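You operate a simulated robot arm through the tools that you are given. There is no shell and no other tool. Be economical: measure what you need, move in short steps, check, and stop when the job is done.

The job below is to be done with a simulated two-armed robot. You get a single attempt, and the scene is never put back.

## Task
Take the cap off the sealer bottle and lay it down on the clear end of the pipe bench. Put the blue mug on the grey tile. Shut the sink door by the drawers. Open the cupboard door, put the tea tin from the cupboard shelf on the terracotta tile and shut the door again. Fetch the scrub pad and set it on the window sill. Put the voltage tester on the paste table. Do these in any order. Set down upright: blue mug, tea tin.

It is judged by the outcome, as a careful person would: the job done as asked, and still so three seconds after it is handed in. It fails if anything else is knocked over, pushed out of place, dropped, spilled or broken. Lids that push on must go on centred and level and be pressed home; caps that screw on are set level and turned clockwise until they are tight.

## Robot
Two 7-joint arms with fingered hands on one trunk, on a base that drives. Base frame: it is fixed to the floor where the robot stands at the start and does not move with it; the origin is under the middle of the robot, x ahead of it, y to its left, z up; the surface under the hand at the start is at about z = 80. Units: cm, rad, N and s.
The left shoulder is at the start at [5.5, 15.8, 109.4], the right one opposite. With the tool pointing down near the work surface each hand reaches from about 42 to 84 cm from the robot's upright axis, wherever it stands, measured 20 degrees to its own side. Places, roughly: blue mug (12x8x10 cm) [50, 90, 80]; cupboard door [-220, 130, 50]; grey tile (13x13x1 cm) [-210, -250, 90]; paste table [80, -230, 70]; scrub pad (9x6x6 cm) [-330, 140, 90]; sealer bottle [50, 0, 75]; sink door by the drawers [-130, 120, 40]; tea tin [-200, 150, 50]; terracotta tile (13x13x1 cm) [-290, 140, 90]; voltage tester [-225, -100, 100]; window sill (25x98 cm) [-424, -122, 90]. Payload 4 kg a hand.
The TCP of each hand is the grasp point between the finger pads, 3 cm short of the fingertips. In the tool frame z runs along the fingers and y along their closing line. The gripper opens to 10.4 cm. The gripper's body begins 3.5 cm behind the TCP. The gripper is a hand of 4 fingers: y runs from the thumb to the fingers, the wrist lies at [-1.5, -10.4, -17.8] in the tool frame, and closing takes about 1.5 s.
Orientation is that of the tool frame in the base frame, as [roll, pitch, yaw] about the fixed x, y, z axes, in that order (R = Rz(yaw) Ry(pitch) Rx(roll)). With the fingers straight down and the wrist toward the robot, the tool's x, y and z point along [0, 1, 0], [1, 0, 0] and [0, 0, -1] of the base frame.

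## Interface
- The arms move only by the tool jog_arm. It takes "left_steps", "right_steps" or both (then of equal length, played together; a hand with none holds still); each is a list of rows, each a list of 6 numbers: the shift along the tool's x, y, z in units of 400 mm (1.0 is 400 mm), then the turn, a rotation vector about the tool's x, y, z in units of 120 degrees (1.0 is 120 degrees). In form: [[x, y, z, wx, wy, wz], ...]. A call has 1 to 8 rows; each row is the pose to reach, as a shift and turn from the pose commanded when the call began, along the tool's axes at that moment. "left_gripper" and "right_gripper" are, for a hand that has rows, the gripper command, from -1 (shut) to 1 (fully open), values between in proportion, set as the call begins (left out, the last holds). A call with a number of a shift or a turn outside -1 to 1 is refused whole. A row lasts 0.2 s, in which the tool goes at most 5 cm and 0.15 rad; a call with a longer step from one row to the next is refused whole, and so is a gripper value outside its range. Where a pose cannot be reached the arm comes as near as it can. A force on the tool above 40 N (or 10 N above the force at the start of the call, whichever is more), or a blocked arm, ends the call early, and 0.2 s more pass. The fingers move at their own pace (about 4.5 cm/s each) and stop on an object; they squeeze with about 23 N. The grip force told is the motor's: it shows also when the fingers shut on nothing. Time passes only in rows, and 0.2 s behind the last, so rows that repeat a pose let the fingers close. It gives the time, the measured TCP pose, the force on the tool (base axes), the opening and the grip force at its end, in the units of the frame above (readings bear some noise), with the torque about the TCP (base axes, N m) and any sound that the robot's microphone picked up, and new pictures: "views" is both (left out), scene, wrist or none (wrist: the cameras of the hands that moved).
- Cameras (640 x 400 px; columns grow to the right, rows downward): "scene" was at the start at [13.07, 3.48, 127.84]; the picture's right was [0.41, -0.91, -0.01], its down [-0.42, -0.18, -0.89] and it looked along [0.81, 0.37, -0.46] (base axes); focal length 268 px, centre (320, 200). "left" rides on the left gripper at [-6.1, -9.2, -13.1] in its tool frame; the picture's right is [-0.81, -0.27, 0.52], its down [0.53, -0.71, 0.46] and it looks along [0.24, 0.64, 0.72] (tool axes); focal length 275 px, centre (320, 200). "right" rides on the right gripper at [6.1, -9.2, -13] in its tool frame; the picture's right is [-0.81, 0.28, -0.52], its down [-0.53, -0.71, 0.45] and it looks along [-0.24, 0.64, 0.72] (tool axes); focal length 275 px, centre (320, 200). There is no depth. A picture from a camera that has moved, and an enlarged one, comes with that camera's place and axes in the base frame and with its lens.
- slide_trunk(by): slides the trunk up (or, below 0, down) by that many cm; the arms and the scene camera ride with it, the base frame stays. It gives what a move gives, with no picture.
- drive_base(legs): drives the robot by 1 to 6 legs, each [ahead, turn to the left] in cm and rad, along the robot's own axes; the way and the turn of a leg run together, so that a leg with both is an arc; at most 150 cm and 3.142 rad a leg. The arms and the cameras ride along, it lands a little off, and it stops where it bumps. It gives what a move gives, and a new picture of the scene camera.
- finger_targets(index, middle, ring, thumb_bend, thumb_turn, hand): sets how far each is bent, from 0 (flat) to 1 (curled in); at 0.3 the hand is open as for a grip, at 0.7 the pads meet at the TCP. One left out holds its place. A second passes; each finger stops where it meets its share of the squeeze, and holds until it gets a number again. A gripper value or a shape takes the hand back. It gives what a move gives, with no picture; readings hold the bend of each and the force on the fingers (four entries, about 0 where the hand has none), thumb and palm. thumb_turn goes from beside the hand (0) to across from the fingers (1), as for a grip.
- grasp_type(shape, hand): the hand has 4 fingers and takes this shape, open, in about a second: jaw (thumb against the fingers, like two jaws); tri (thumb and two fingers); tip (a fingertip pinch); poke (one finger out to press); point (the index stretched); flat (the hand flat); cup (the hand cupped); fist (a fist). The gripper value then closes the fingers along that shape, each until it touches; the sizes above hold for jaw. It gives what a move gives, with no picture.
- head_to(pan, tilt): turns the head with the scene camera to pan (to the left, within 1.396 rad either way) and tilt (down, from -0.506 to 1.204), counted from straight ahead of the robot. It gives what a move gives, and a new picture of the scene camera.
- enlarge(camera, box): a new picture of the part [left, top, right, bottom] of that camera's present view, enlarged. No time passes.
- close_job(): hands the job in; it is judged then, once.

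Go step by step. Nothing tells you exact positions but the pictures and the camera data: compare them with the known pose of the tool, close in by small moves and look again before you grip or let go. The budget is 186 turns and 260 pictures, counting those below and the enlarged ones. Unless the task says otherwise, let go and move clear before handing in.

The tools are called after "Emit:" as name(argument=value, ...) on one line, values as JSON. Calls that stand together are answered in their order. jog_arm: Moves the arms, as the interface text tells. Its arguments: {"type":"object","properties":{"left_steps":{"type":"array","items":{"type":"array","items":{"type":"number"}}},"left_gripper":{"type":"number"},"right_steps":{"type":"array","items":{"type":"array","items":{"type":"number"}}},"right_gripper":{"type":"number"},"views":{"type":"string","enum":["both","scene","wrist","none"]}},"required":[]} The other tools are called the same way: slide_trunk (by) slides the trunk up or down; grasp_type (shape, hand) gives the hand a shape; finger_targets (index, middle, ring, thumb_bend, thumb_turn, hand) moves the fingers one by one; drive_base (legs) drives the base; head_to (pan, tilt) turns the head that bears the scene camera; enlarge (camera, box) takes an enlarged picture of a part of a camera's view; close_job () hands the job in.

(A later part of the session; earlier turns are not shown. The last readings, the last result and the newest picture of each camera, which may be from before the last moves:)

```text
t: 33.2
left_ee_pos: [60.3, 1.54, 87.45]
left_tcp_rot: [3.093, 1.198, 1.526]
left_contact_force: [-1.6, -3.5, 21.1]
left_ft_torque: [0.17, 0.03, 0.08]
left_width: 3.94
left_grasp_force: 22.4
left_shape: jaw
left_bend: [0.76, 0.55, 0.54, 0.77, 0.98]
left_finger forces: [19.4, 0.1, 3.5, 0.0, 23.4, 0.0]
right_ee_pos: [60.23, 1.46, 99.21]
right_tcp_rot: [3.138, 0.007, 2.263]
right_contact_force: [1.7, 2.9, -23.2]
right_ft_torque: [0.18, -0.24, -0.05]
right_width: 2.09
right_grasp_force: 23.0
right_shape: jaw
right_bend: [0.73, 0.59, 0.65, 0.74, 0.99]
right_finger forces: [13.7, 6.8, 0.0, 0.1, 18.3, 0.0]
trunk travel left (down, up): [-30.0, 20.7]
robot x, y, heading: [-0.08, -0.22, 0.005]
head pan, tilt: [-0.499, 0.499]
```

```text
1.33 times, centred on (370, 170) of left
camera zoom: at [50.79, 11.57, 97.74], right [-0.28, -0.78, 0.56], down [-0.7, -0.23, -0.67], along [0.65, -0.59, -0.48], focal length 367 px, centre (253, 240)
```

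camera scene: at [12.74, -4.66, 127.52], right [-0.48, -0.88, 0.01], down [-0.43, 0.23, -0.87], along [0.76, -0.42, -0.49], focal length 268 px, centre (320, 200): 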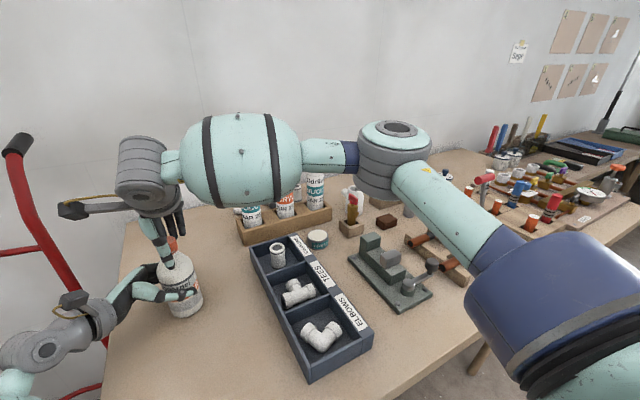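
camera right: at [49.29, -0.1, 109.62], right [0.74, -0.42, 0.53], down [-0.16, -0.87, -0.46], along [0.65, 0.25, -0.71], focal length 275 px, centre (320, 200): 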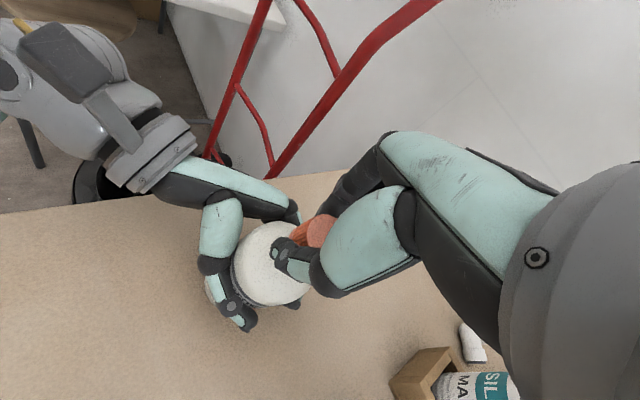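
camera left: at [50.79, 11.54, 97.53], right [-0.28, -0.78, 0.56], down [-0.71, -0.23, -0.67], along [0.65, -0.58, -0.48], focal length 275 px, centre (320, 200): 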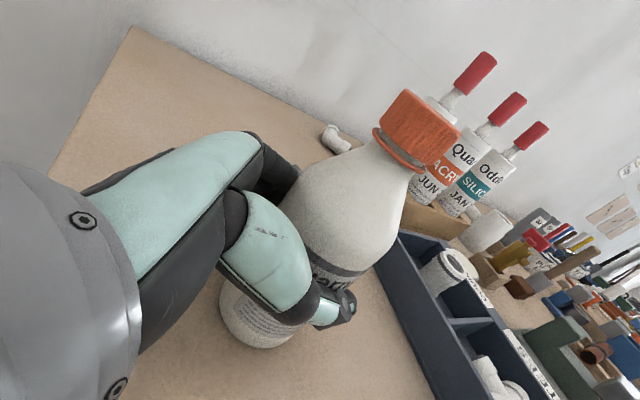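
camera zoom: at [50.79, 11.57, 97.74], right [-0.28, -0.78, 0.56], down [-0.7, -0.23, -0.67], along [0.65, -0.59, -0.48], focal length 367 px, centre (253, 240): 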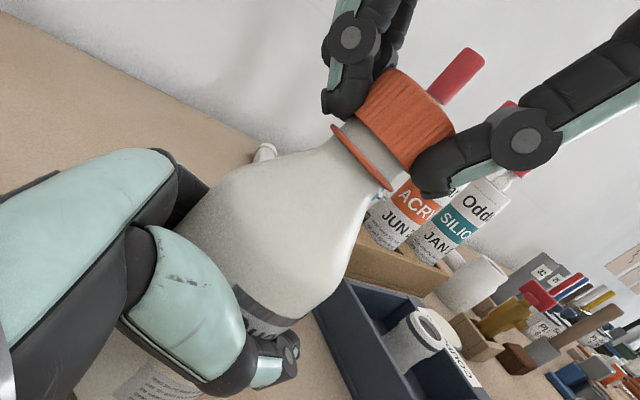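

The thread still holds, so I lower again and do another stroke.

Emit:
jog_arm(right_steps=[[0, 0, 0.018, 0, 0, 0], [0, 0, 0.022, 0, 0, 0], [0, 0, 0.022, 0, 0, 0]], views="none")

Emit:
jog_arm(right_steps=[[0, 0, 0, 0, 0, 0], [0, 0, 0, 0, 0, 0], [0, 0, 0, 0, 0, 0], [0, 0, 0, 0, 0, 0.07], [0, 0, 0, 0, 0, 0.14], [0, 0, 0, 0, 0, 0.21], [0, 0, 0, 0, 0, 0.28], [0, 0, 0, 0, 0, 0.35]], right_gripper=0.3, views="none")

Emit:
jog_arm(right_steps=[[0, 0, 0, 0, 0, 0.07], [0, 0, 0, 0, 0, 0.14], [0, 0, 0, 0, 0, 0.21], [0, 0, 0, 0, 0, 0.28], [0, 0, 0, 0, 0, 0.35], [0, 0, 0, 0, 0, 0.42], [0, 0, 0, 0, 0, 0.47]], views="none")

Emit:
enlarge(camera="left", box=[240, 20, 500, 320])

Emit:
jog_arm(right_steps=[[0, 0, 0, 0, 0, 0], [0, 0, 0, 0, 0, 0], [0, 0, 0, 0, 0, 0], [0, 0, 0, 0, 0, 0], [0, 0, 0, 0, 0, -0.065], [0, 0, -0.001, 0, 0, -0.13], [0, 0, -0.002, 0, 0, -0.2], [0, 0, -0.003, 0, 0, -0.27]], right_gripper=-1, views="none")

Emit:
jog_arm(right_steps=[[0, 0, 0, 0, 0, -0.07], [0, 0, 0, 0, 0, -0.14], [0, 0, -0.001, 0, 0, -0.21], [0, 0, -0.002, 0, 0, -0.28], [0, 0, -0.003, 0, 0, -0.35], [0, 0, -0.004, 0, 0, -0.42], [0, 0, -0.005, 0, 0, -0.49], [0, 0, -0.006, 0, 0, -0.55]], views="none")

Emit:
jog_arm(right_steps=[[0, 0, -0.008, 0, 0, 0], [0, 0, -0.016, 0, 0, 0], [0, 0, -0.02, 0, 0, 0]], views="none")

Emit:
enlarge(camera="left", box=[240, 20, 500, 320])

```text
t: 34.0
left_ee_pos: [60.22, 1.66, 87.1]
left_tcp_rot: [3.115, 1.193, 1.545]
left_contact_force: [1.0, -1.9, 8.1]
left_ft_torque: [0.08, 0.16, -0.01]
left_width: 3.94
left_grasp_force: 22.8
left_shape: jaw
left_bend: [0.76, 0.55, 0.54, 0.77, 0.98]
left_finger forces: [21.1, 0.0, 3.7, 0.1, 22.9, 0.0]
right_ee_pos: [60.44, 1.62, 98.52]
right_tcp_rot: [3.131, 0.008, 2.262]
right_contact_force: [-0.4, 1.3, -11.8]
right_ft_torque: [0.17, -0.14, -0.05]
right_width: 2.09
right_grasp_force: 22.9
right_shape: jaw
right_bend: [0.73, 0.59, 0.65, 0.74, 0.99]
right_finger forces: [14.1, 6.8, 0.0, 0.0, 20.1, 0.0]
trunk travel left (down, up): [-30.0, 20.7]
robot x, y, heading: [-0.05, -0.11, -0.001]
head pan, tilt: [-0.499, 0.499]
```

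```text
t: 35.8
left_ee_pos: [60.08, 1.75, 87.27]
left_tcp_rot: [3.108, 1.194, 1.54]
left_contact_force: [-1.0, -0.3, -0.2]
left_ft_torque: [-0.09, 0.07, -0.04]
left_width: 3.87
left_grasp_force: 23.0
left_shape: jaw
left_bend: [0.76, 0.55, 0.53, 0.77, 1.0]
left_finger forces: [20.2, 0.1, 4.4, 0.1, 24.1, 0.0]
right_ee_pos: [60.2, 1.58, 98.69]
right_tcp_rot: [3.125, -0.001, 1.529]
right_contact_force: [-0.4, 0.1, -0.3]
right_ft_torque: [-0.03, 0.03, 0.0]
right_width: 6.73
right_grasp_force: 0.0
right_shape: jaw
right_bend: [0.28, 0.39, 0.36, 0.62, 1.0]
right_finger forces: [0.1, 0.1, 0.0, 0.0, 0.0, 0.0]
trunk travel left (down, up): [-30.0, 20.7]
robot x, y, heading: [0.29, 0.01, -0.005]
head pan, tilt: [-0.499, 0.499]
```

```text
t: 37.4
left_ee_pos: [60.37, 1.72, 87.22]
left_tcp_rot: [3.107, 1.194, 1.537]
left_contact_force: [-1.5, -0.7, 0.2]
left_ft_torque: [-0.04, 0.08, 0.01]
left_width: 3.89
left_grasp_force: 22.9
left_shape: jaw
left_bend: [0.76, 0.55, 0.53, 0.77, 1.0]
left_finger forces: [20.3, 0.0, 4.3, 0.1, 24.1, 0.0]
right_ee_pos: [60.33, 1.71, 98.58]
right_tcp_rot: [3.135, -0.011, 0.544]
right_contact_force: [-0.2, 0.1, -0.9]
right_ft_torque: [0.0, 0.02, -0.02]
right_width: 6.7
right_grasp_force: 0.1
right_shape: jaw
right_bend: [0.28, 0.39, 0.36, 0.62, 1.0]
right_finger forces: [0.0, 0.1, 0.1, 0.0, 0.1, 0.0]
trunk travel left (down, up): [-30.0, 20.7]
robot x, y, heading: [-0.2, -0.51, -0.001]
head pan, tilt: [-0.499, 0.499]
```

```text
1.33 times, centred on (370, 170) of left
camera zoom: at [50.79, 11.58, 97.52], right [-0.28, -0.78, 0.56], down [-0.71, -0.23, -0.67], along [0.65, -0.58, -0.48], focal length 367 px, centre (253, 240)
```

zoom: 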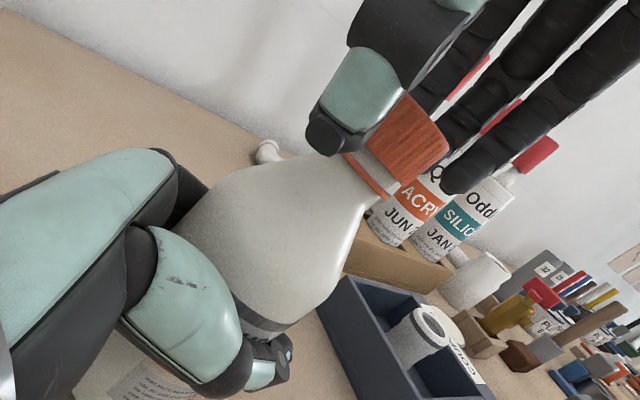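

```text
t: 39.2
left_ee_pos: [60.24, 1.71, 87.23]
left_tcp_rot: [3.105, 1.195, 1.538]
left_contact_force: [2.5, -1.1, 0.0]
left_ft_torque: [0.01, 0.26, 0.04]
left_width: 3.88
left_grasp_force: 22.6
left_shape: jaw
left_bend: [0.76, 0.55, 0.53, 0.77, 1.0]
left_finger forces: [23.2, 0.1, 2.9, 0.1, 22.6, 0.1]
right_ee_pos: [60.31, 1.75, 98.74]
right_tcp_rot: [3.13, -0.003, 1.114]
right_contact_force: [-3.0, -0.2, -0.4]
right_ft_torque: [0.02, 0.04, -0.04]
right_width: 2.41
right_grasp_force: 23.3
right_shape: jaw
right_bend: [0.73, 0.57, 0.62, 0.75, 1.0]
right_finger forces: [10.6, 7.1, 0.1, 0.1, 19.5, 0.0]
trunk travel left (down, up): [-30.0, 20.7]
robot x, y, heading: [-0.06, 0.08, -0.002]
head pan, tilt: [-0.499, 0.499]
```

```text
t: 41.0
left_ee_pos: [60.26, 1.68, 87.18]
left_tcp_rot: [3.112, 1.195, 1.544]
left_contact_force: [2.4, 1.1, -0.7]
left_ft_torque: [-0.21, 0.42, 0.08]
left_width: 3.91
left_grasp_force: 23.0
left_shape: jaw
left_bend: [0.76, 0.55, 0.54, 0.77, 0.99]
left_finger forces: [23.9, 0.1, 4.1, 0.0, 22.5, 0.1]
right_ee_pos: [60.35, 1.71, 98.92]
right_tcp_rot: [3.133, 0.007, 2.267]
right_contact_force: [-3.9, -0.8, -2.3]
right_ft_torque: [0.08, -0.06, -0.08]
right_width: 2.33
right_grasp_force: 23.4
right_shape: jaw
right_bend: [0.74, 0.58, 0.62, 0.75, 0.99]
right_finger forces: [10.8, 6.2, 0.0, 0.0, 19.6, 0.0]
trunk travel left (down, up): [-30.0, 20.7]
robot x, y, heading: [-0.09, -0.03, -0.001]
head pan, tilt: [-0.499, 0.499]
```

```text
t: 41.8
left_ee_pos: [60.24, 1.56, 87.44]
left_tcp_rot: [3.095, 1.199, 1.528]
left_contact_force: [1.9, -0.4, 13.9]
left_ft_torque: [-0.04, 0.27, 0.0]
left_width: 3.93
left_grasp_force: 22.4
left_shape: jaw
left_bend: [0.76, 0.55, 0.55, 0.77, 0.98]
left_finger forces: [22.7, 0.0, 3.9, 0.1, 22.4, 0.1]
right_ee_pos: [60.4, 1.68, 99.61]
right_tcp_rot: [3.135, 0.006, 2.264]
right_contact_force: [-1.1, 0.8, -16.7]
right_ft_torque: [0.09, -0.1, 0.0]
right_width: 2.25
right_grasp_force: 23.0
right_shape: jaw
right_bend: [0.74, 0.58, 0.62, 0.75, 0.99]
right_finger forces: [10.1, 6.0, 0.1, 0.0, 17.5, 0.1]
trunk travel left (down, up): [-30.0, 20.7]
robot x, y, heading: [0.4, 0.34, -0.003]
head pan, tilt: [-0.499, 0.499]
```

```text
1.33 times, centred on (370, 170) of left
camera zoom: at [50.8, 11.57, 97.68], right [-0.28, -0.78, 0.56], down [-0.7, -0.23, -0.67], along [0.65, -0.59, -0.48], focal length 367 px, centre (253, 240)
```

zoom: 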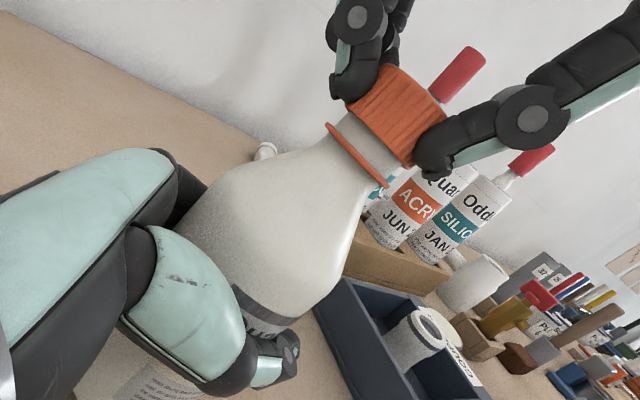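

The gap keeps growing. I repeat the cycle.

Emit:
jog_arm(right_steps=[[0, 0, 0.01, 0, 0, 0], [0, 0, 0.014, 0, 0, 0], [0, 0, 0.014, 0, 0, 0]], views="none")

Emit:
jog_arm(right_steps=[[0, 0, 0, 0, 0, 0], [0, 0, 0, 0, 0, 0], [0, 0, 0, 0, 0, 0], [0, 0, 0, 0, 0, 0.07], [0, 0, 0, 0, 0, 0.14], [0, 0, 0, 0, 0, 0.21], [0, 0, 0, 0, 0, 0.28], [0, 0, 0, 0, 0, 0.35]], right_gripper=0.3, views="none")

Emit:
jog_arm(right_steps=[[0, 0, 0, 0, 0, 0.07], [0, 0, 0, 0, 0, 0.14], [0, 0, 0, 0, 0, 0.21], [0, 0, 0, 0, 0, 0.28], [0, 0, 0, 0, 0, 0.35], [0, 0, 0, 0, 0, 0.42], [0, 0, 0, 0, 0, 0.47]], views="none")

Emit:
jog_arm(right_steps=[[0, 0, 0, 0, 0, 0], [0, 0, 0, 0, 0, 0], [0, 0, 0, 0, 0, 0], [0, 0, 0, 0, 0, 0], [0, 0, 0, 0, 0, -0.065], [0, 0, -0.001, 0, 0, -0.13], [0, 0, -0.002, 0, 0, -0.2], [0, 0, -0.003, 0, 0, -0.27]], right_gripper=-1, views="none")

Emit:
jog_arm(right_steps=[[0, 0, 0, 0, 0, -0.07], [0, 0, 0, 0, 0, -0.14], [0, 0, -0.001, 0, 0, -0.21], [0, 0, -0.002, 0, 0, -0.28], [0, 0, -0.003, 0, 0, -0.35], [0, 0, -0.004, 0, 0, -0.42], [0, 0, -0.005, 0, 0, -0.49], [0, 0, -0.006, 0, 0, -0.55]], views="none")

Emit:
jog_arm(right_steps=[[0, 0, -0.008, 0, 0, 0], [0, 0, -0.016, 0, 0, 0], [0, 0, -0.02, 0, 0, 0]], views="none")

Emit:
enlarge(camera="left", box=[240, 20, 500, 320])

```text
t: 42.6
left_ee_pos: [60.2, 1.59, 87.19]
left_tcp_rot: [3.112, 1.195, 1.544]
left_contact_force: [2.5, -0.6, 10.2]
left_ft_torque: [-0.11, 0.36, 0.02]
left_width: 3.91
left_grasp_force: 23.1
left_shape: jaw
left_bend: [0.76, 0.55, 0.55, 0.78, 0.98]
left_finger forces: [23.4, 0.0, 3.7, 0.1, 22.2, 0.0]
right_ee_pos: [60.44, 1.75, 99.14]
right_tcp_rot: [3.133, 0.01, 2.264]
right_contact_force: [-2.3, -0.1, -12.3]
right_ft_torque: [0.07, -0.05, -0.01]
right_width: 2.26
right_grasp_force: 23.0
right_shape: jaw
right_bend: [0.74, 0.58, 0.62, 0.75, 0.99]
right_finger forces: [10.3, 5.9, 0.1, 0.0, 18.0, 0.1]
trunk travel left (down, up): [-30.0, 20.7]
robot x, y, heading: [0.26, -0.13, -0.006]
head pan, tilt: [-0.499, 0.499]
```

```text
t: 44.4
left_ee_pos: [60.14, 1.69, 87.16]
left_tcp_rot: [3.114, 1.195, 1.546]
left_contact_force: [-1.3, -1.1, 0.4]
left_ft_torque: [-0.08, 0.04, 0.01]
left_width: 3.86
left_grasp_force: 22.7
left_shape: jaw
left_bend: [0.76, 0.55, 0.54, 0.77, 1.0]
left_finger forces: [20.8, 0.0, 4.4, 0.0, 24.5, 0.1]
right_ee_pos: [60.3, 1.66, 99.24]
right_tcp_rot: [3.129, 0.0, 1.528]
right_contact_force: [0.7, -0.4, -0.1]
right_ft_torque: [0.01, 0.01, 0.01]
right_width: 6.7
right_grasp_force: 0.1
right_shape: jaw
right_bend: [0.28, 0.39, 0.36, 0.62, 1.0]
right_finger forces: [0.0, 0.0, 0.0, 0.0, 0.0, 0.0]
trunk travel left (down, up): [-30.0, 20.7]
robot x, y, heading: [-0.0, 0.32, 0.002]
head pan, tilt: [-0.499, 0.499]
```

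```text
t: 46.0
left_ee_pos: [60.22, 1.57, 87.26]
left_tcp_rot: [3.108, 1.195, 1.539]
left_contact_force: [-1.8, -0.6, -0.4]
left_ft_torque: [-0.08, 0.05, -0.04]
left_width: 3.88
left_grasp_force: 22.8
left_shape: jaw
left_bend: [0.76, 0.55, 0.54, 0.77, 1.0]
left_finger forces: [20.7, 0.0, 4.3, 0.0, 24.4, 0.0]
right_ee_pos: [60.33, 1.89, 99.11]
right_tcp_rot: [3.135, -0.011, 0.545]
right_contact_force: [0.1, -0.2, 0.3]
right_ft_torque: [-0.02, -0.01, -0.02]
right_width: 6.71
right_grasp_force: 0.1
right_shape: jaw
right_bend: [0.28, 0.39, 0.36, 0.62, 1.0]
right_finger forces: [0.0, 0.1, 0.1, 0.0, 0.0, 0.1]
trunk travel left (down, up): [-30.0, 20.7]
robot x, y, heading: [0.33, -0.2, 0.004]
head pan, tilt: [-0.499, 0.499]
```

```text
t: 47.8
left_ee_pos: [60.19, 1.68, 87.29]
left_tcp_rot: [3.108, 1.194, 1.539]
left_contact_force: [2.4, -2.5, -0.2]
left_ft_torque: [-0.02, 0.22, 0.04]
left_width: 3.88
left_grasp_force: 23.1
left_shape: jaw
left_bend: [0.76, 0.55, 0.53, 0.77, 1.0]
left_finger forces: [23.2, 0.1, 3.2, 0.0, 23.1, 0.0]
right_ee_pos: [60.34, 1.76, 99.39]
right_tcp_rot: [3.13, -0.002, 1.113]
right_contact_force: [-2.7, 0.4, 0.3]
right_ft_torque: [0.03, 0.04, 0.0]
right_width: 2.44
right_grasp_force: 23.2
right_shape: jaw
right_bend: [0.74, 0.54, 0.6, 0.76, 1.0]
right_finger forces: [10.2, 8.3, 0.0, 0.0, 18.9, 0.1]
trunk travel left (down, up): [-30.0, 20.7]
robot x, y, heading: [-0.01, -0.0, -0.0]
head pan, tilt: [-0.499, 0.499]
```

```text
t: 49.6
left_ee_pos: [60.19, 1.73, 87.15]
left_tcp_rot: [3.111, 1.197, 1.541]
left_contact_force: [6.4, 2.8, -1.7]
left_ft_torque: [-0.27, 0.56, 0.05]
left_width: 3.89
left_grasp_force: 23.2
left_shape: jaw
left_bend: [0.76, 0.55, 0.55, 0.77, 0.99]
left_finger forces: [27.0, 0.1, 3.6, 0.1, 21.6, 0.0]
right_ee_pos: [60.29, 1.65, 99.46]
right_tcp_rot: [3.133, 0.01, 2.264]
right_contact_force: [-5.1, -1.9, -1.3]
right_ft_torque: [-0.08, 0.14, -0.07]
right_width: 2.39
right_grasp_force: 23.1
right_shape: jaw
right_bend: [0.74, 0.55, 0.6, 0.76, 0.99]
right_finger forces: [9.3, 6.9, 0.0, 0.0, 20.6, 0.1]
trunk travel left (down, up): [-30.0, 20.7]
robot x, y, heading: [0.33, 0.12, -0.002]
head pan, tilt: [-0.499, 0.499]
```

```text
t: 50.4
left_ee_pos: [60.2, 1.63, 87.21]
left_tcp_rot: [3.108, 1.195, 1.538]
left_contact_force: [-0.3, -0.9, -1.0]
left_ft_torque: [-0.01, 0.07, 0.03]
left_width: 3.9
left_grasp_force: 22.6
left_shape: jaw
left_bend: [0.76, 0.55, 0.54, 0.77, 1.0]
left_finger forces: [21.2, 0.0, 3.6, 0.0, 24.3, 0.1]
right_ee_pos: [60.33, 1.67, 100.37]
right_tcp_rot: [3.129, 0.01, 2.263]
right_contact_force: [-0.4, 0.5, 0.4]
right_ft_torque: [0.0, 0.0, -0.06]
right_width: 2.37
right_grasp_force: 22.9
right_shape: jaw
right_bend: [0.74, 0.54, 0.6, 0.76, 1.0]
right_finger forces: [10.9, 8.7, 0.0, 0.0, 18.7, 0.1]
trunk travel left (down, up): [-30.0, 20.7]
robot x, y, heading: [-0.05, 0.19, 0.003]
head pan, tilt: [-0.499, 0.499]
```

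```text
1.33 times, centred on (370, 170) of left
camera zoom: at [50.72, 11.49, 97.53], right [-0.28, -0.78, 0.56], down [-0.71, -0.23, -0.67], along [0.65, -0.59, -0.49], focal length 367 px, centre (253, 240)
```

zoom: 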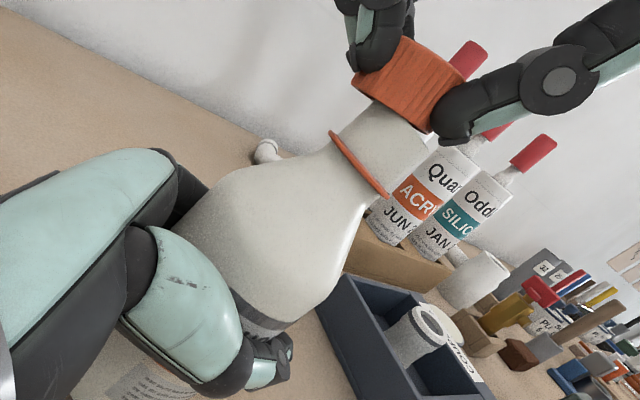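

The cap is free. I lift it clear while the left hand keeps holding the bottle.

Emit:
jog_arm(right_steps=[[0, 0, -0.05, 0, 0, 0], [0, 0, -0.1, 0, 0, 0], [0, 0, -0.16, 0, 0, 0]], views="none")

Emit:
jog_arm(left_steps=[[0, 0, 0, 0, 0, 0], [0, 0, 0, 0, 0, 0], [0, 0, 0, 0, 0, 0], [0, 0, 0, 0, 0, 0], [0, 0, 0, 0, 0, 0], [0, 0, 0, 0, 0, 0], [0, 0, 0, 0, 0, 0]], left_gripper=1, views="both")

```text
t: 51.2
left_ee_pos: [60.2, 1.7, 87.18]
left_tcp_rot: [3.107, 1.195, 1.538]
left_contact_force: [-0.5, -0.3, -0.6]
left_ft_torque: [-0.09, 0.0, -0.01]
left_width: 3.88
left_grasp_force: 22.8
left_shape: jaw
left_bend: [0.76, 0.55, 0.54, 0.77, 1.0]
left_finger forces: [21.3, 0.0, 4.3, 0.0, 24.6, 0.0]
right_ee_pos: [60.18, 1.66, 106.7]
right_tcp_rot: [3.132, 0.009, 2.263]
right_contact_force: [-0.2, -0.6, -0.2]
right_ft_torque: [-0.03, -0.02, -0.03]
right_width: 2.41
right_grasp_force: 23.3
right_shape: jaw
right_bend: [0.74, 0.54, 0.6, 0.76, 1.0]
right_finger forces: [10.4, 8.9, 0.0, 0.1, 18.2, 0.1]
trunk travel left (down, up): [-30.0, 20.7]
robot x, y, heading: [0.03, -0.08, 0.0]
head pan, tilt: [-0.499, 0.499]
```

```text
t: 52.8
left_ee_pos: [60.23, 1.74, 87.12]
left_tcp_rot: [3.107, 1.196, 1.539]
left_contact_force: [-0.3, 0.6, -0.2]
left_ft_torque: [-0.04, -0.04, -0.02]
left_width: 10.39
left_grasp_force: 0.0
left_shape: jaw
left_bend: [0.3, 0.3, 0.3, 0.3, 0.98]
left_finger forces: [0.3, 0.0, 0.0, 0.0, 0.5, 0.0]
right_ee_pos: [60.28, 1.65, 106.51]
right_tcp_rot: [3.132, 0.009, 2.264]
right_contact_force: [0.9, -0.4, -0.2]
right_ft_torque: [0.01, -0.01, -0.01]
right_width: 2.41
right_grasp_force: 22.9
right_shape: jaw
right_bend: [0.74, 0.54, 0.6, 0.76, 1.0]
right_finger forces: [10.3, 9.0, 0.0, 0.0, 18.2, 0.1]
trunk travel left (down, up): [-30.0, 20.7]
robot x, y, heading: [0.08, -0.01, -0.005]
head pan, tilt: [-0.499, 0.499]
camera scene: at [12.72, -4.63, 127.52], right [-0.48, -0.88, 0.01], down [-0.43, 0.23, -0.87], along [0.76, -0.42, -0.49], focal length 268 px, centre (320, 200)
camera left: at [50.79, 11.57, 97.52], right [-0.28, -0.78, 0.56], down [-0.71, -0.23, -0.67], along [0.65, -0.58, -0.49], focal length 275 px, centre (320, 200)
```

scene: 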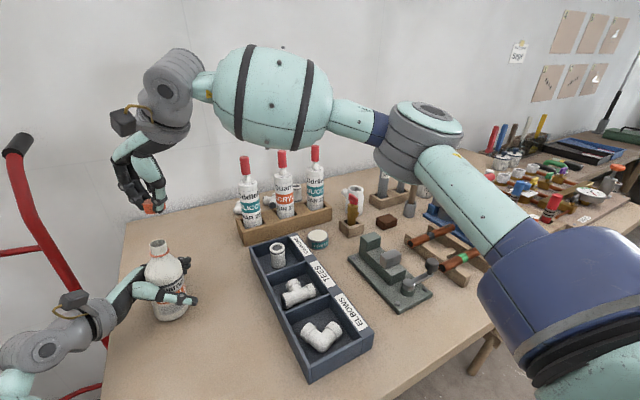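
left: 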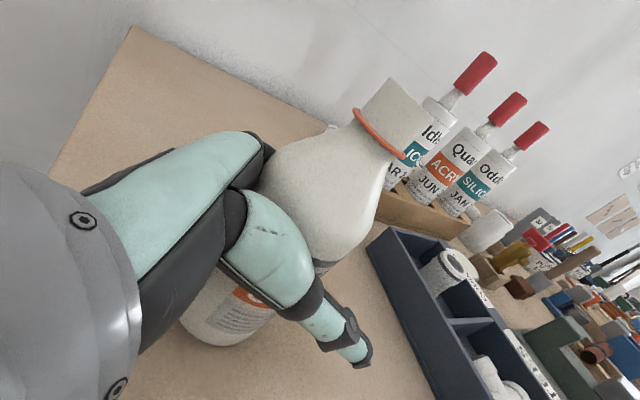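

The cap is up and the left hand is open. I withdraw the left hand slowly from the bottle.

Emit:
jog_arm(left_steps=[[0.004, 0, -0.02, 0, 0, 0], [0.012, 0, -0.05, 0, 0, 0], [0.035, 0, -0.1, 0, 0, 0], [0.07, 0, -0.19, 0, 0, 0], [0.1, 0, -0.28, 0, 0, 0], [0.12, 0, -0.38, 0, 0, 0]], views="both")

```text
t: 54.2
left_ee_pos: [60.15, 17.29, 88.63]
left_tcp_rot: [3.111, 1.197, 1.539]
left_contact_force: [-0.8, 0.1, 0.2]
left_ft_torque: [-0.04, -0.01, 0.0]
left_width: 10.37
left_grasp_force: 0.0
left_shape: jaw
left_bend: [0.3, 0.3, 0.3, 0.3, 0.98]
left_finger forces: [0.0, 0.0, 0.0, 0.0, 0.1, 0.0]
right_ee_pos: [60.24, 1.69, 106.71]
right_tcp_rot: [3.132, 0.01, 2.264]
right_contact_force: [-0.6, 0.8, -1.0]
right_ft_torque: [-0.01, 0.0, 0.01]
right_width: 2.38
right_grasp_force: 23.6
right_shape: jaw
right_bend: [0.74, 0.54, 0.6, 0.76, 1.0]
right_finger forces: [10.4, 9.1, 0.1, 0.1, 18.2, 0.0]
trunk travel left (down, up): [-30.0, 20.7]
robot x, y, heading: [0.07, 0.04, -0.001]
head pan, tilt: [-0.499, 0.499]
camera scene: at [12.68, -4.55, 127.53], right [-0.48, -0.88, 0.01], down [-0.43, 0.23, -0.87], along [0.76, -0.42, -0.49], focal length 268 px, centre (320, 200)
camera left: at [50.68, 27.2, 98.91], right [-0.28, -0.78, 0.56], down [-0.71, -0.23, -0.67], along [0.65, -0.59, -0.48], focal length 275 px, centre (320, 200)
```

scene: 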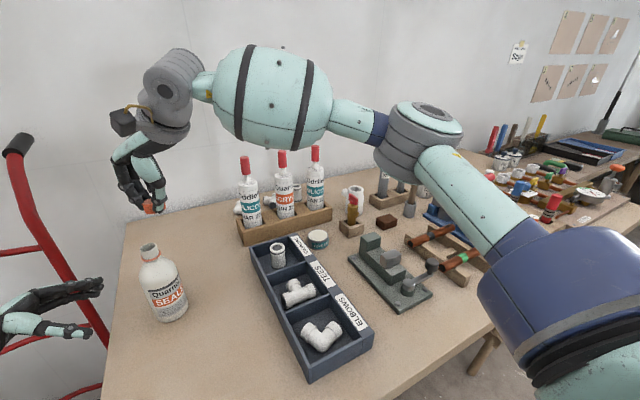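
left: 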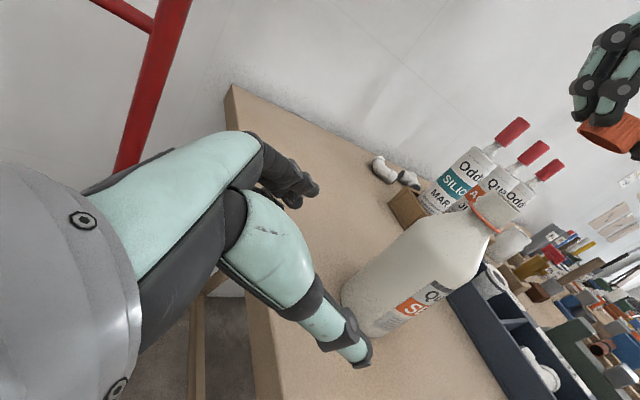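

The bottle stands upright and open. I carry the cap to the clear bench in front of it, at about [48.5, 4], and lower it.

Emit:
jog_arm(right_steps=[[0.058, -0.047, 0, 0, 0, 0.066], [0.116, -0.094, 0, 0, 0, 0.132], [0.173, -0.14, 0, 0, 0, 0.198], [0.231, -0.187, 0, 0, 0, 0.264], [0.231, -0.187, 0.11, 0, 0, 0.331], [0.231, -0.187, 0.22, 0, 0, 0.331], [0.231, -0.187, 0.33, 0, 0, 0.331], [0.231, -0.187, 0.44, 0, 0, 0.331]], left_steps=[[0, 0, -0.05, 0, 0, 0], [-0.05, 0, -0.1, 0, 0, 0], [-0.1, 0, -0.15, 0, 0, 0], [-0.15, 0, -0.2, 0, 0, 0], [-0.2, 0, -0.2, 0, 0, 0], [-0.25, 0, -0.2, 0, 0, 0], [-0.3, 0, -0.2, 0, 0, 0], [-0.3, 0, -0.2, 0, 0, 0]], views="both")

```text
t: 56.0
left_ee_pos: [59.94, 20.43, 102.6]
left_tcp_rot: [3.113, 1.195, 1.544]
left_contact_force: [-0.3, 0.3, 0.5]
left_ft_torque: [-0.01, 0.02, -0.02]
left_width: 10.36
left_grasp_force: 0.2
left_shape: jaw
left_bend: [0.3, 0.3, 0.3, 0.3, 0.98]
left_finger forces: [0.1, 0.1, 0.0, 0.0, 0.0, 0.1]
right_ee_pos: [48.96, 3.87, 88.96]
right_tcp_rot: [3.13, -0.001, 1.572]
right_contact_force: [0.2, 0.5, 0.5]
right_ft_torque: [0.02, -0.01, 0.0]
right_width: 2.39
right_grasp_force: 22.7
right_shape: jaw
right_bend: [0.74, 0.54, 0.6, 0.76, 1.0]
right_finger forces: [10.3, 9.1, 0.0, 0.0, 18.1, 0.0]
trunk travel left (down, up): [-30.0, 20.7]
robot x, y, heading: [0.01, 0.04, -0.0]
head pan, tilt: [-0.499, 0.499]
camera scene: at [12.83, -4.64, 127.5], right [-0.48, -0.88, 0.01], down [-0.43, 0.23, -0.87], along [0.76, -0.42, -0.49], focal length 268 px, centre (320, 200)
camera right: at [39.68, 9.96, 101.86], right [0.27, -0.81, 0.52], down [-0.71, -0.53, -0.46], along [0.65, -0.24, -0.72], focal length 275 px, centre (320, 200)
camera left: at [50.58, 30.29, 112.93], right [-0.28, -0.78, 0.56], down [-0.71, -0.23, -0.67], along [0.65, -0.58, -0.49], focal length 275 px, centre (320, 200)
```

scene: 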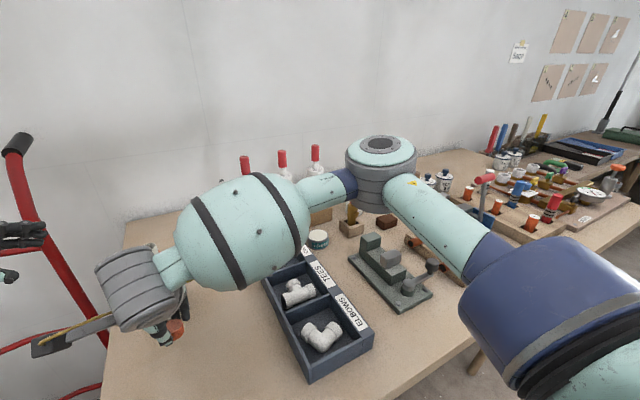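
right: 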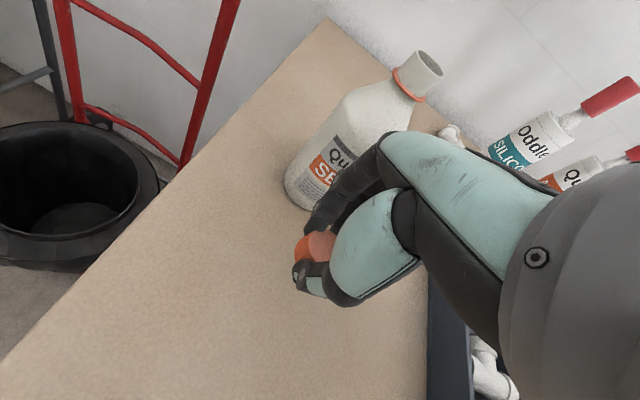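
left: 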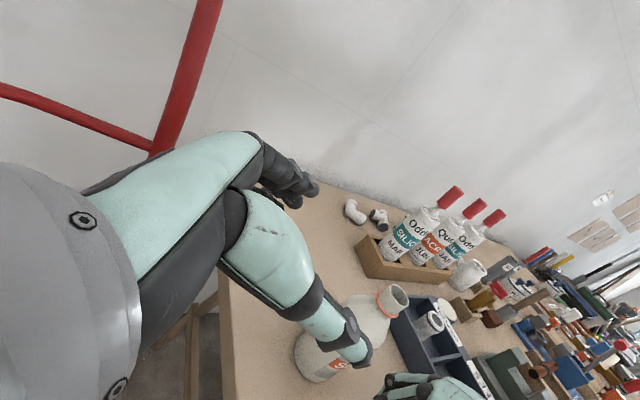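

I shift 3 cm toward the robot for clearance from the bottle, then lower.

Emit:
jog_arm(right_steps=[[0, -0.075, 0, 0, 0, 0], [0, -0.075, 0.05, 0, 0, 0], [0, -0.075, 0.1, 0, 0, 0]], views="wrist")

Emit:
enlarge(camera="left", box=[260, 250, 500, 400])

```text
t: 56.8
left_ee_pos: [59.81, 20.31, 102.66]
left_tcp_rot: [3.111, 1.194, 1.543]
left_contact_force: [0.2, 0.5, 0.1]
left_ft_torque: [-0.04, -0.02, 0.0]
left_width: 10.38
left_grasp_force: 0.0
left_shape: jaw
left_bend: [0.3, 0.3, 0.3, 0.3, 0.98]
left_finger forces: [0.0, 0.0, 0.1, 0.1, 0.0, 0.0]
right_ee_pos: [45.79, 3.87, 84.92]
right_tcp_rot: [3.13, 0.0, 1.572]
right_contact_force: [1.4, 0.0, -0.3]
right_ft_torque: [0.0, -0.02, 0.01]
right_width: 2.41
right_grasp_force: 22.4
right_shape: jaw
right_bend: [0.74, 0.54, 0.6, 0.76, 1.0]
right_finger forces: [10.4, 9.1, 0.1, 0.0, 18.1, 0.0]
trunk travel left (down, up): [-30.0, 20.7]
robot x, y, heading: [0.09, 0.08, 0.003]
head pan, tilt: [-0.499, 0.499]
camera right: at [36.55, 9.97, 97.77], right [0.27, -0.81, 0.52], down [-0.71, -0.53, -0.46], along [0.65, -0.24, -0.72], focal length 275 px, centre (320, 200)
```

right: 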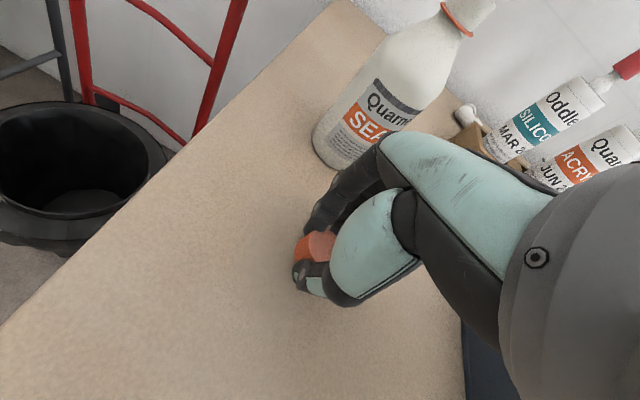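

```text
2.67 times, centred on (380, 325) of left
camera zoom: at [50.47, 30.3, 112.95], right [-0.28, -0.78, 0.56], down [-0.71, -0.23, -0.67], along [0.65, -0.58, -0.49], focal length 734 px, centre (160, -133)
```

zoom: 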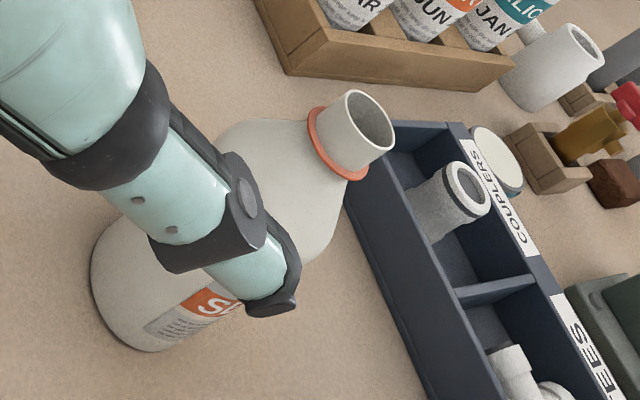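

Close above the bench now; I lower until it touches.

Emit:
jog_arm(right_steps=[[0, 0, 0.015, 0, 0, 0], [0, 0, 0.03, 0, 0, 0], [0, 0, 0.04, 0, 0, 0], [0, 0, 0.05, 0, 0, 0]], views="none")

```text
t: 57.8
left_ee_pos: [59.86, 20.48, 102.71]
left_tcp_rot: [3.112, 1.194, 1.544]
left_contact_force: [0.4, 0.5, -0.2]
left_ft_torque: [0.0, 0.03, 0.0]
left_width: 10.39
left_grasp_force: 0.0
left_shape: jaw
left_bend: [0.3, 0.3, 0.3, 0.3, 0.98]
left_finger forces: [0.0, 0.1, 0.0, 0.0, 0.1, 0.0]
right_ee_pos: [45.71, 4.06, 83.24]
right_tcp_rot: [3.126, 0.0, 1.572]
right_contact_force: [-2.0, 0.9, 11.9]
right_ft_torque: [-0.01, -0.14, 0.01]
right_width: 2.43
right_grasp_force: 23.7
right_shape: jaw
right_bend: [0.74, 0.54, 0.6, 0.76, 1.0]
right_finger forces: [10.5, 9.8, 0.0, 0.1, 21.2, 0.1]
trunk travel left (down, up): [-30.0, 20.7]
robot x, y, heading: [0.29, 0.06, 0.002]
head pan, tilt: [-0.499, 0.499]
```

It touched down. I ease off slightly, open, and look.

Emit:
jog_arm(right_steps=[[0, 0, -0.006, 0, 0, 0], [0, 0, -0.006, 0, 0, 0], [0, 0, -0.006, 0, 0, 0], [0, 0, -0.006, 0, 0, 0], [0, 0, -0.006, 0, 0, 0]], right_gripper=0.4, views="wrist")

```text
t: 59.0
left_ee_pos: [59.79, 20.27, 102.53]
left_tcp_rot: [3.111, 1.194, 1.542]
left_contact_force: [-0.3, -0.2, 0.1]
left_ft_torque: [0.0, 0.01, 0.01]
left_width: 10.39
left_grasp_force: 0.1
left_shape: jaw
left_bend: [0.3, 0.3, 0.3, 0.3, 0.98]
left_finger forces: [0.1, 0.0, 0.1, 0.0, 0.1, 0.0]
right_ee_pos: [45.87, 3.96, 83.29]
right_tcp_rot: [3.129, 0.0, 1.571]
right_contact_force: [0.8, -0.6, -0.2]
right_ft_torque: [0.04, 0.02, -0.02]
right_width: 7.21
right_grasp_force: 0.0
right_shape: jaw
right_bend: [0.27, 0.37, 0.34, 0.58, 0.99]
right_finger forces: [0.0, 0.0, 0.1, 0.0, 0.1, 0.0]
trunk travel left (down, up): [-30.0, 20.7]
robot x, y, heading: [0.25, 0.19, 0.004]
head pan, tilt: [-0.499, 0.499]
camera right: at [36.56, 10.02, 96.22], right [0.27, -0.81, 0.52], down [-0.71, -0.53, -0.46], along [0.65, -0.24, -0.72], focal length 275 px, centre (320, 200)
```

right: 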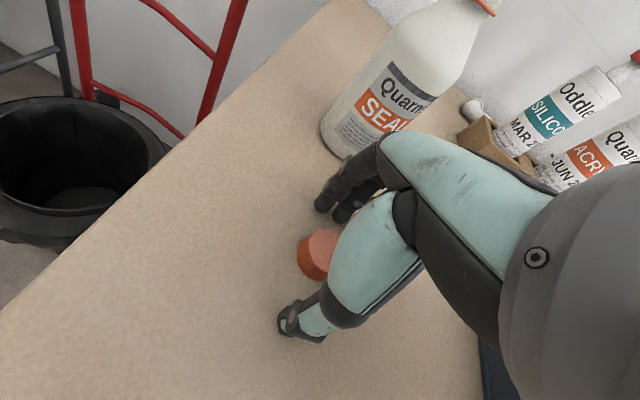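

The cap stands free on the bench. I raise the right hand and bring the left hand back over, then look at the mugs.

Emit:
jog_arm(right_steps=[[0, 0, -0.08, 0, 0, 0], [0, 0, -0.2, 0, 0, 0], [0, 0, -0.32, 0, 0, 0], [0, 0, -0.44, 0, 0, 0], [0, -0.05, -0.56, 0, 0, 0], [0, -0.05, -0.68, 0, 0, 0], [0, -0.05, -0.75, 0, 0, 0]], left_steps=[[0, 0, -0.08, 0, 0.07, 0], [0, -0.05, -0.16, 0, 0.14, 0], [-0.03, -0.1, -0.24, 0, 0.21, 0], [-0.06, -0.15, -0.32, 0, 0.28, 0], [-0.1, -0.2, -0.38, 0, 0.35, 0], [-0.14, -0.25, -0.42, 0, 0.42, 0], [-0.18, -0.3, -0.46, 0, 0.49, 0]], views="none")

Emit:
head_to(pan=0.0, tilt=0.6)

Emit:
head_to(pan=0.9, tilt=0.5)

```text
refused: row 5 steps farther than a row can; nothing moved
```

```text
t: 59.9
left_ee_pos: [59.88, 20.38, 102.58]
left_tcp_rot: [3.113, 1.193, 1.544]
left_contact_force: [1.2, 0.3, 0.1]
left_ft_torque: [0.04, 0.0, -0.01]
left_width: 10.36
left_grasp_force: 0.0
left_shape: jaw
left_bend: [0.3, 0.3, 0.3, 0.3, 0.98]
left_finger forces: [0.0, 0.1, 0.0, 0.0, 0.0, 0.1]
right_ee_pos: [45.92, 4.03, 83.35]
right_tcp_rot: [3.128, 0.0, 1.571]
right_contact_force: [-0.5, 0.3, -0.7]
right_ft_torque: [-0.01, -0.03, 0.01]
right_width: 7.27
right_grasp_force: 0.1
right_shape: jaw
right_bend: [0.27, 0.37, 0.34, 0.58, 0.99]
right_finger forces: [0.1, 0.0, 0.1, 0.1, 0.0, 0.0]
trunk travel left (down, up): [-30.0, 20.7]
robot x, y, heading: [0.04, -0.08, -0.001]
head pan, tilt: [0.0, 0.6]
camera scene: at [13.54, -0.29, 126.6], right [0.0, -1.0, 0.0], down [-0.58, 0.0, -0.82], along [0.82, 0.0, -0.58], focal length 268 px, centre (320, 200)
```

scene: 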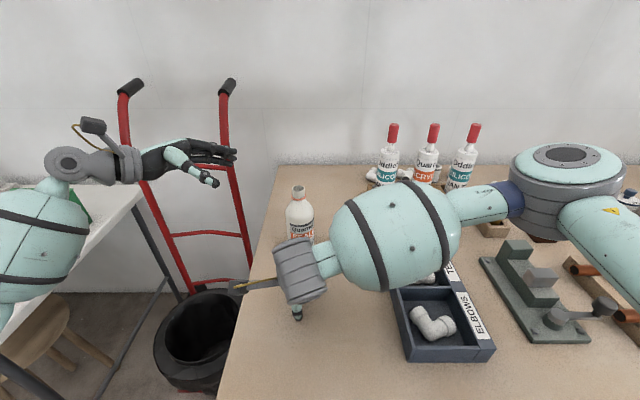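

```text
t: 61.1
left_ee_pos: [59.89, 20.36, 102.63]
left_tcp_rot: [3.115, 1.192, 1.546]
left_contact_force: [-0.2, 0.1, 0.4]
left_ft_torque: [0.02, -0.02, -0.04]
left_width: 10.38
left_grasp_force: 0.0
left_shape: jaw
left_bend: [0.3, 0.3, 0.3, 0.3, 0.98]
left_finger forces: [0.0, 0.0, 0.1, 0.0, 0.0, 0.0]
right_ee_pos: [45.85, 3.91, 83.35]
right_tcp_rot: [3.129, -0.001, 1.571]
right_contact_force: [0.3, 0.0, 0.1]
right_ft_torque: [-0.04, -0.01, -0.03]
right_width: 7.25
right_grasp_force: 0.0
right_shape: jaw
right_bend: [0.27, 0.37, 0.34, 0.58, 0.99]
right_finger forces: [0.1, 0.1, 0.0, 0.0, 0.0, 0.1]
trunk travel left (down, up): [-30.0, 20.7]
robot x, y, heading: [0.26, 0.16, -0.003]
head pan, tilt: [0.901, 0.499]
camera scene: at [10.37, 6.84, 127.55], right [0.78, -0.62, -0.01], down [-0.31, -0.38, -0.87], along [0.54, 0.69, -0.49], focal length 268 px, centre (320, 200)
```

scene: 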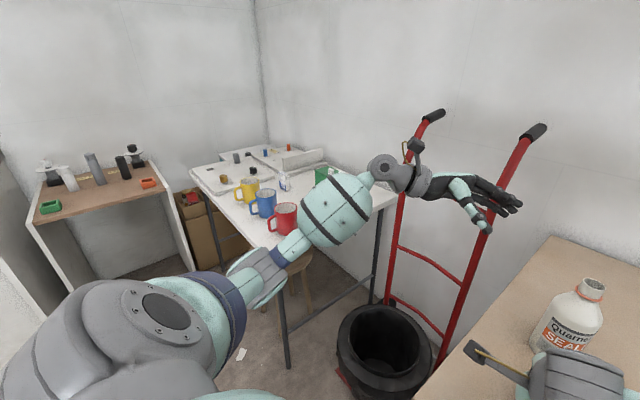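

The mugs stand on the table at the left. First I raise the right hand clear of the cap, in smaller steps, and bring the left hand to a carrying pose.

Emit:
jog_arm(right_steps=[[0, 0, -0.08, 0, 0, 0], [0, 0, -0.2, 0, 0, 0], [0, 0, -0.32, 0, 0, 0], [0, 0, -0.43, 0, 0, 0], [0, -0.04, -0.53, 0, 0, 0], [0, -0.06, -0.64, 0, 0, 0], [0, -0.06, -0.75, 0, 0, 0], [0, -0.06, -0.75, 0, 0, 0]], left_steps=[[0, 0, -0.08, 0, 0.07, 0], [0, -0.05, -0.16, 0, 0.14, 0], [-0.03, -0.1, -0.24, 0, 0.21, 0], [-0.06, -0.15, -0.32, 0, 0.28, 0], [-0.1, -0.2, -0.38, 0, 0.35, 0], [-0.14, -0.25, -0.42, 0, 0.42, 0], [-0.18, -0.3, -0.46, 0, 0.49, 0], [-0.18, -0.35, -0.48, 0, 0.56, 0]], views="scene")

```text
t: 62.9
left_ee_pos: [45.81, 35.39, 116.04]
left_tcp_rot: [3.131, 0.02, 1.571]
left_contact_force: [-0.1, -0.5, -0.2]
left_ft_torque: [0.0, 0.04, -0.01]
left_width: 10.36
left_grasp_force: 0.0
left_shape: jaw
left_bend: [0.3, 0.3, 0.3, 0.3, 0.98]
left_finger forces: [0.0, 0.0, 0.1, 0.1, 0.0, 0.0]
right_ee_pos: [43.31, 3.83, 113.34]
right_tcp_rot: [3.129, 0.002, 1.57]
right_contact_force: [0.5, -0.3, -0.2]
right_ft_torque: [0.0, 0.0, 0.01]
right_width: 7.26
right_grasp_force: 0.1
right_shape: jaw
right_bend: [0.27, 0.37, 0.34, 0.58, 0.99]
right_finger forces: [0.0, 0.1, 0.1, 0.1, 0.0, 0.1]
trunk travel left (down, up): [-30.0, 20.7]
robot x, y, heading: [-0.14, -0.08, -0.001]
head pan, tilt: [0.901, 0.499]
camera scene: at [10.33, 6.81, 127.55], right [0.78, -0.62, -0.01], down [-0.31, -0.37, -0.87], along [0.54, 0.69, -0.49], focal length 268 px, centre (320, 200)
```

scene: 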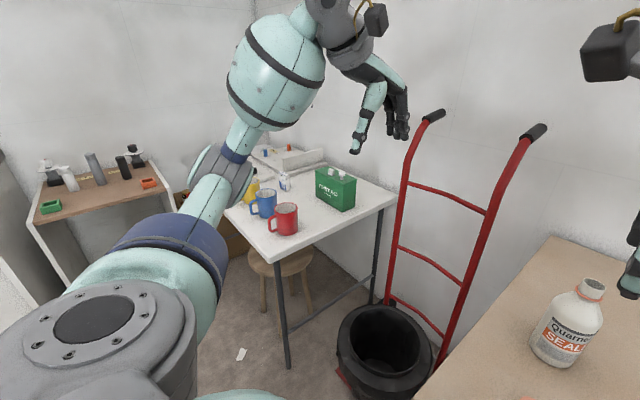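

The blue mug is near [46, 89, 72], out of reach from here. I drive about 35 cm to the left and face it.

Emit:
drive_base(legs=[[0, 1.571], [35, 0], [0, -1.07]])

```text
t: 66.0
left_ee_pos: [3.13, 56.93, 114.81]
left_tcp_rot: [-3.124, 0.02, 2.413]
left_contact_force: [0.2, -0.1, -0.9]
left_ft_torque: [0.0, 0.01, 0.0]
left_width: 10.39
left_grasp_force: 0.1
left_shape: jaw
left_bend: [0.3, 0.3, 0.3, 0.3, 0.98]
left_finger forces: [0.1, 0.0, 0.0, 0.0, 0.0, 0.0]
right_ee_pos: [25.32, 34.11, 111.84]
right_tcp_rot: [-3.122, -0.001, 2.413]
right_contact_force: [0.9, 0.2, -1.0]
right_ft_torque: [-0.03, 0.03, -0.04]
right_width: 7.28
right_grasp_force: 0.1
right_shape: jaw
right_bend: [0.27, 0.37, 0.34, 0.58, 0.99]
right_finger forces: [0.1, 0.0, 0.1, 0.0, 0.0, 0.0]
trunk travel left (down, up): [-30.0, 20.7]
robot x, y, heading: [-3.08, -3.2, 0.727]
head pan, tilt: [0.901, 0.499]
stopped in leg 1: the robot was blocked; the commanded pose is now the measured one
camera scene: at [0.46, 9.9, 127.44], right [1.0, 0.06, -0.02], down [0.01, -0.49, -0.87], along [-0.06, 0.87, -0.49], focal length 268 px, centre (320, 200)
```

scene: 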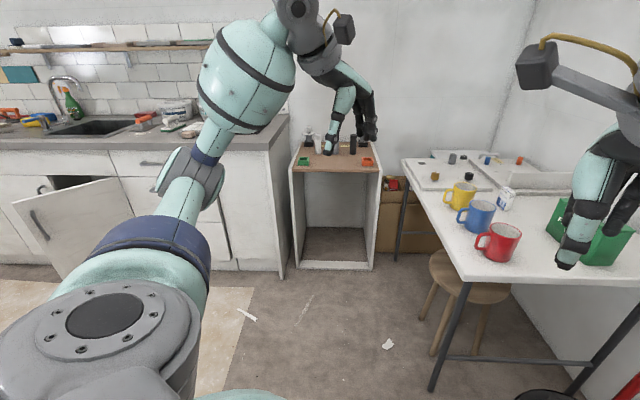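

Something blocked the turn at heading 0.73. I look down to the right to see what is near the base.

Emit:
head_to(pan=-0.8, tilt=0.9)

```text
t: 67.7
left_ee_pos: [1.91, 55.58, 115.61]
left_tcp_rot: [3.139, 0.021, 2.416]
left_contact_force: [-0.5, 0.5, 0.2]
left_ft_torque: [-0.01, 0.01, -0.02]
left_width: 10.37
left_grasp_force: 0.1
left_shape: jaw
left_bend: [0.3, 0.3, 0.3, 0.3, 0.98]
left_finger forces: [0.0, 0.0, 0.0, 0.0, 0.0, 0.1]
right_ee_pos: [24.1, 32.86, 112.67]
right_tcp_rot: [-3.14, 0.002, 2.416]
right_contact_force: [0.3, -0.5, 0.1]
right_ft_torque: [0.0, 0.01, 0.02]
right_width: 7.27
right_grasp_force: 0.0
right_shape: jaw
right_bend: [0.27, 0.37, 0.34, 0.58, 0.99]
right_finger forces: [0.0, 0.0, 0.1, 0.1, 0.0, 0.0]
trunk travel left (down, up): [-30.0, 20.7]
robot x, y, heading: [-3.28, -2.62, 0.723]
head pan, tilt: [-0.799, 0.901]
camera scene: at [7.74, -0.59, 124.18], right [-0.07, -1.0, 0.01], down [-0.79, 0.05, -0.61], along [0.61, -0.05, -0.79], focal length 268 px, centre (320, 200)
```

scene: 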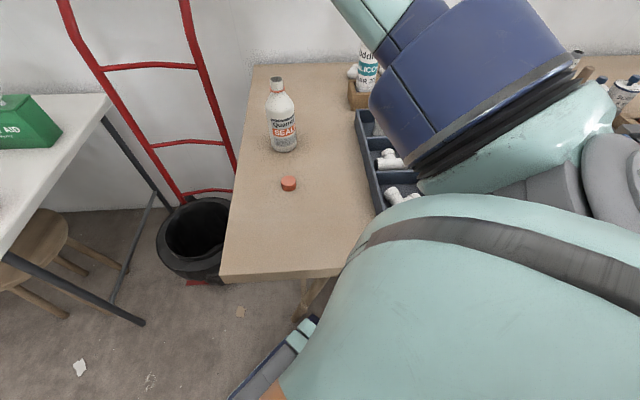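

The bench is close to the base front. I back off first, then turn and drive.

Emit:
drive_base(legs=[[-18, 0], [0, 0.84]])

```text
t: 71.8
left_ee_pos: [-57.02, 27.65, 115.64]
left_tcp_rot: [3.142, 0.02, -3.023]
left_contact_force: [-0.2, 0.2, -0.8]
left_ft_torque: [-0.01, -0.02, -0.02]
left_width: 10.4
left_grasp_force: 0.1
left_shape: jaw
left_bend: [0.3, 0.3, 0.3, 0.3, 0.98]
left_finger forces: [0.0, 0.1, 0.0, 0.0, 0.0, 0.1]
right_ee_pos: [-25.28, 29.14, 112.66]
right_tcp_rot: [3.142, -0.001, -3.023]
right_contact_force: [-0.1, 0.0, 0.4]
right_ft_torque: [0.0, 0.01, 0.02]
right_width: 7.25
right_grasp_force: 0.0
right_shape: jaw
right_bend: [0.27, 0.37, 0.34, 0.58, 0.99]
right_finger forces: [0.0, 0.0, 0.1, 0.0, 0.0, 0.0]
trunk travel left (down, up): [-30.0, 20.7]
robot x, y, heading: [-15.89, -14.52, 1.573]
head pan, tilt: [-0.799, 0.901]
camera scene: at [-10.68, -5.21, 124.17], right [0.7, -0.71, 0.01], down [-0.56, -0.56, -0.61], along [0.44, 0.42, -0.79], focal length 268 px, centre (320, 200)
```

scene: 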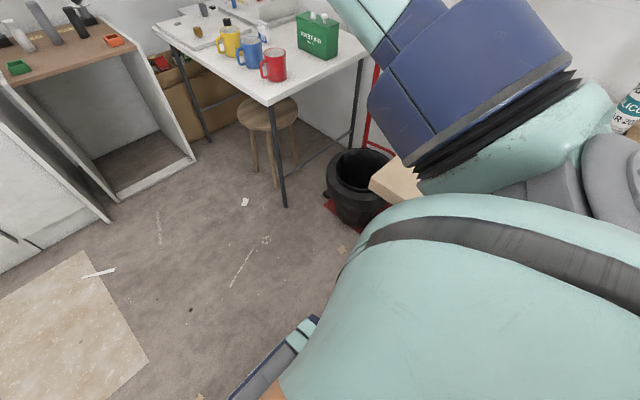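

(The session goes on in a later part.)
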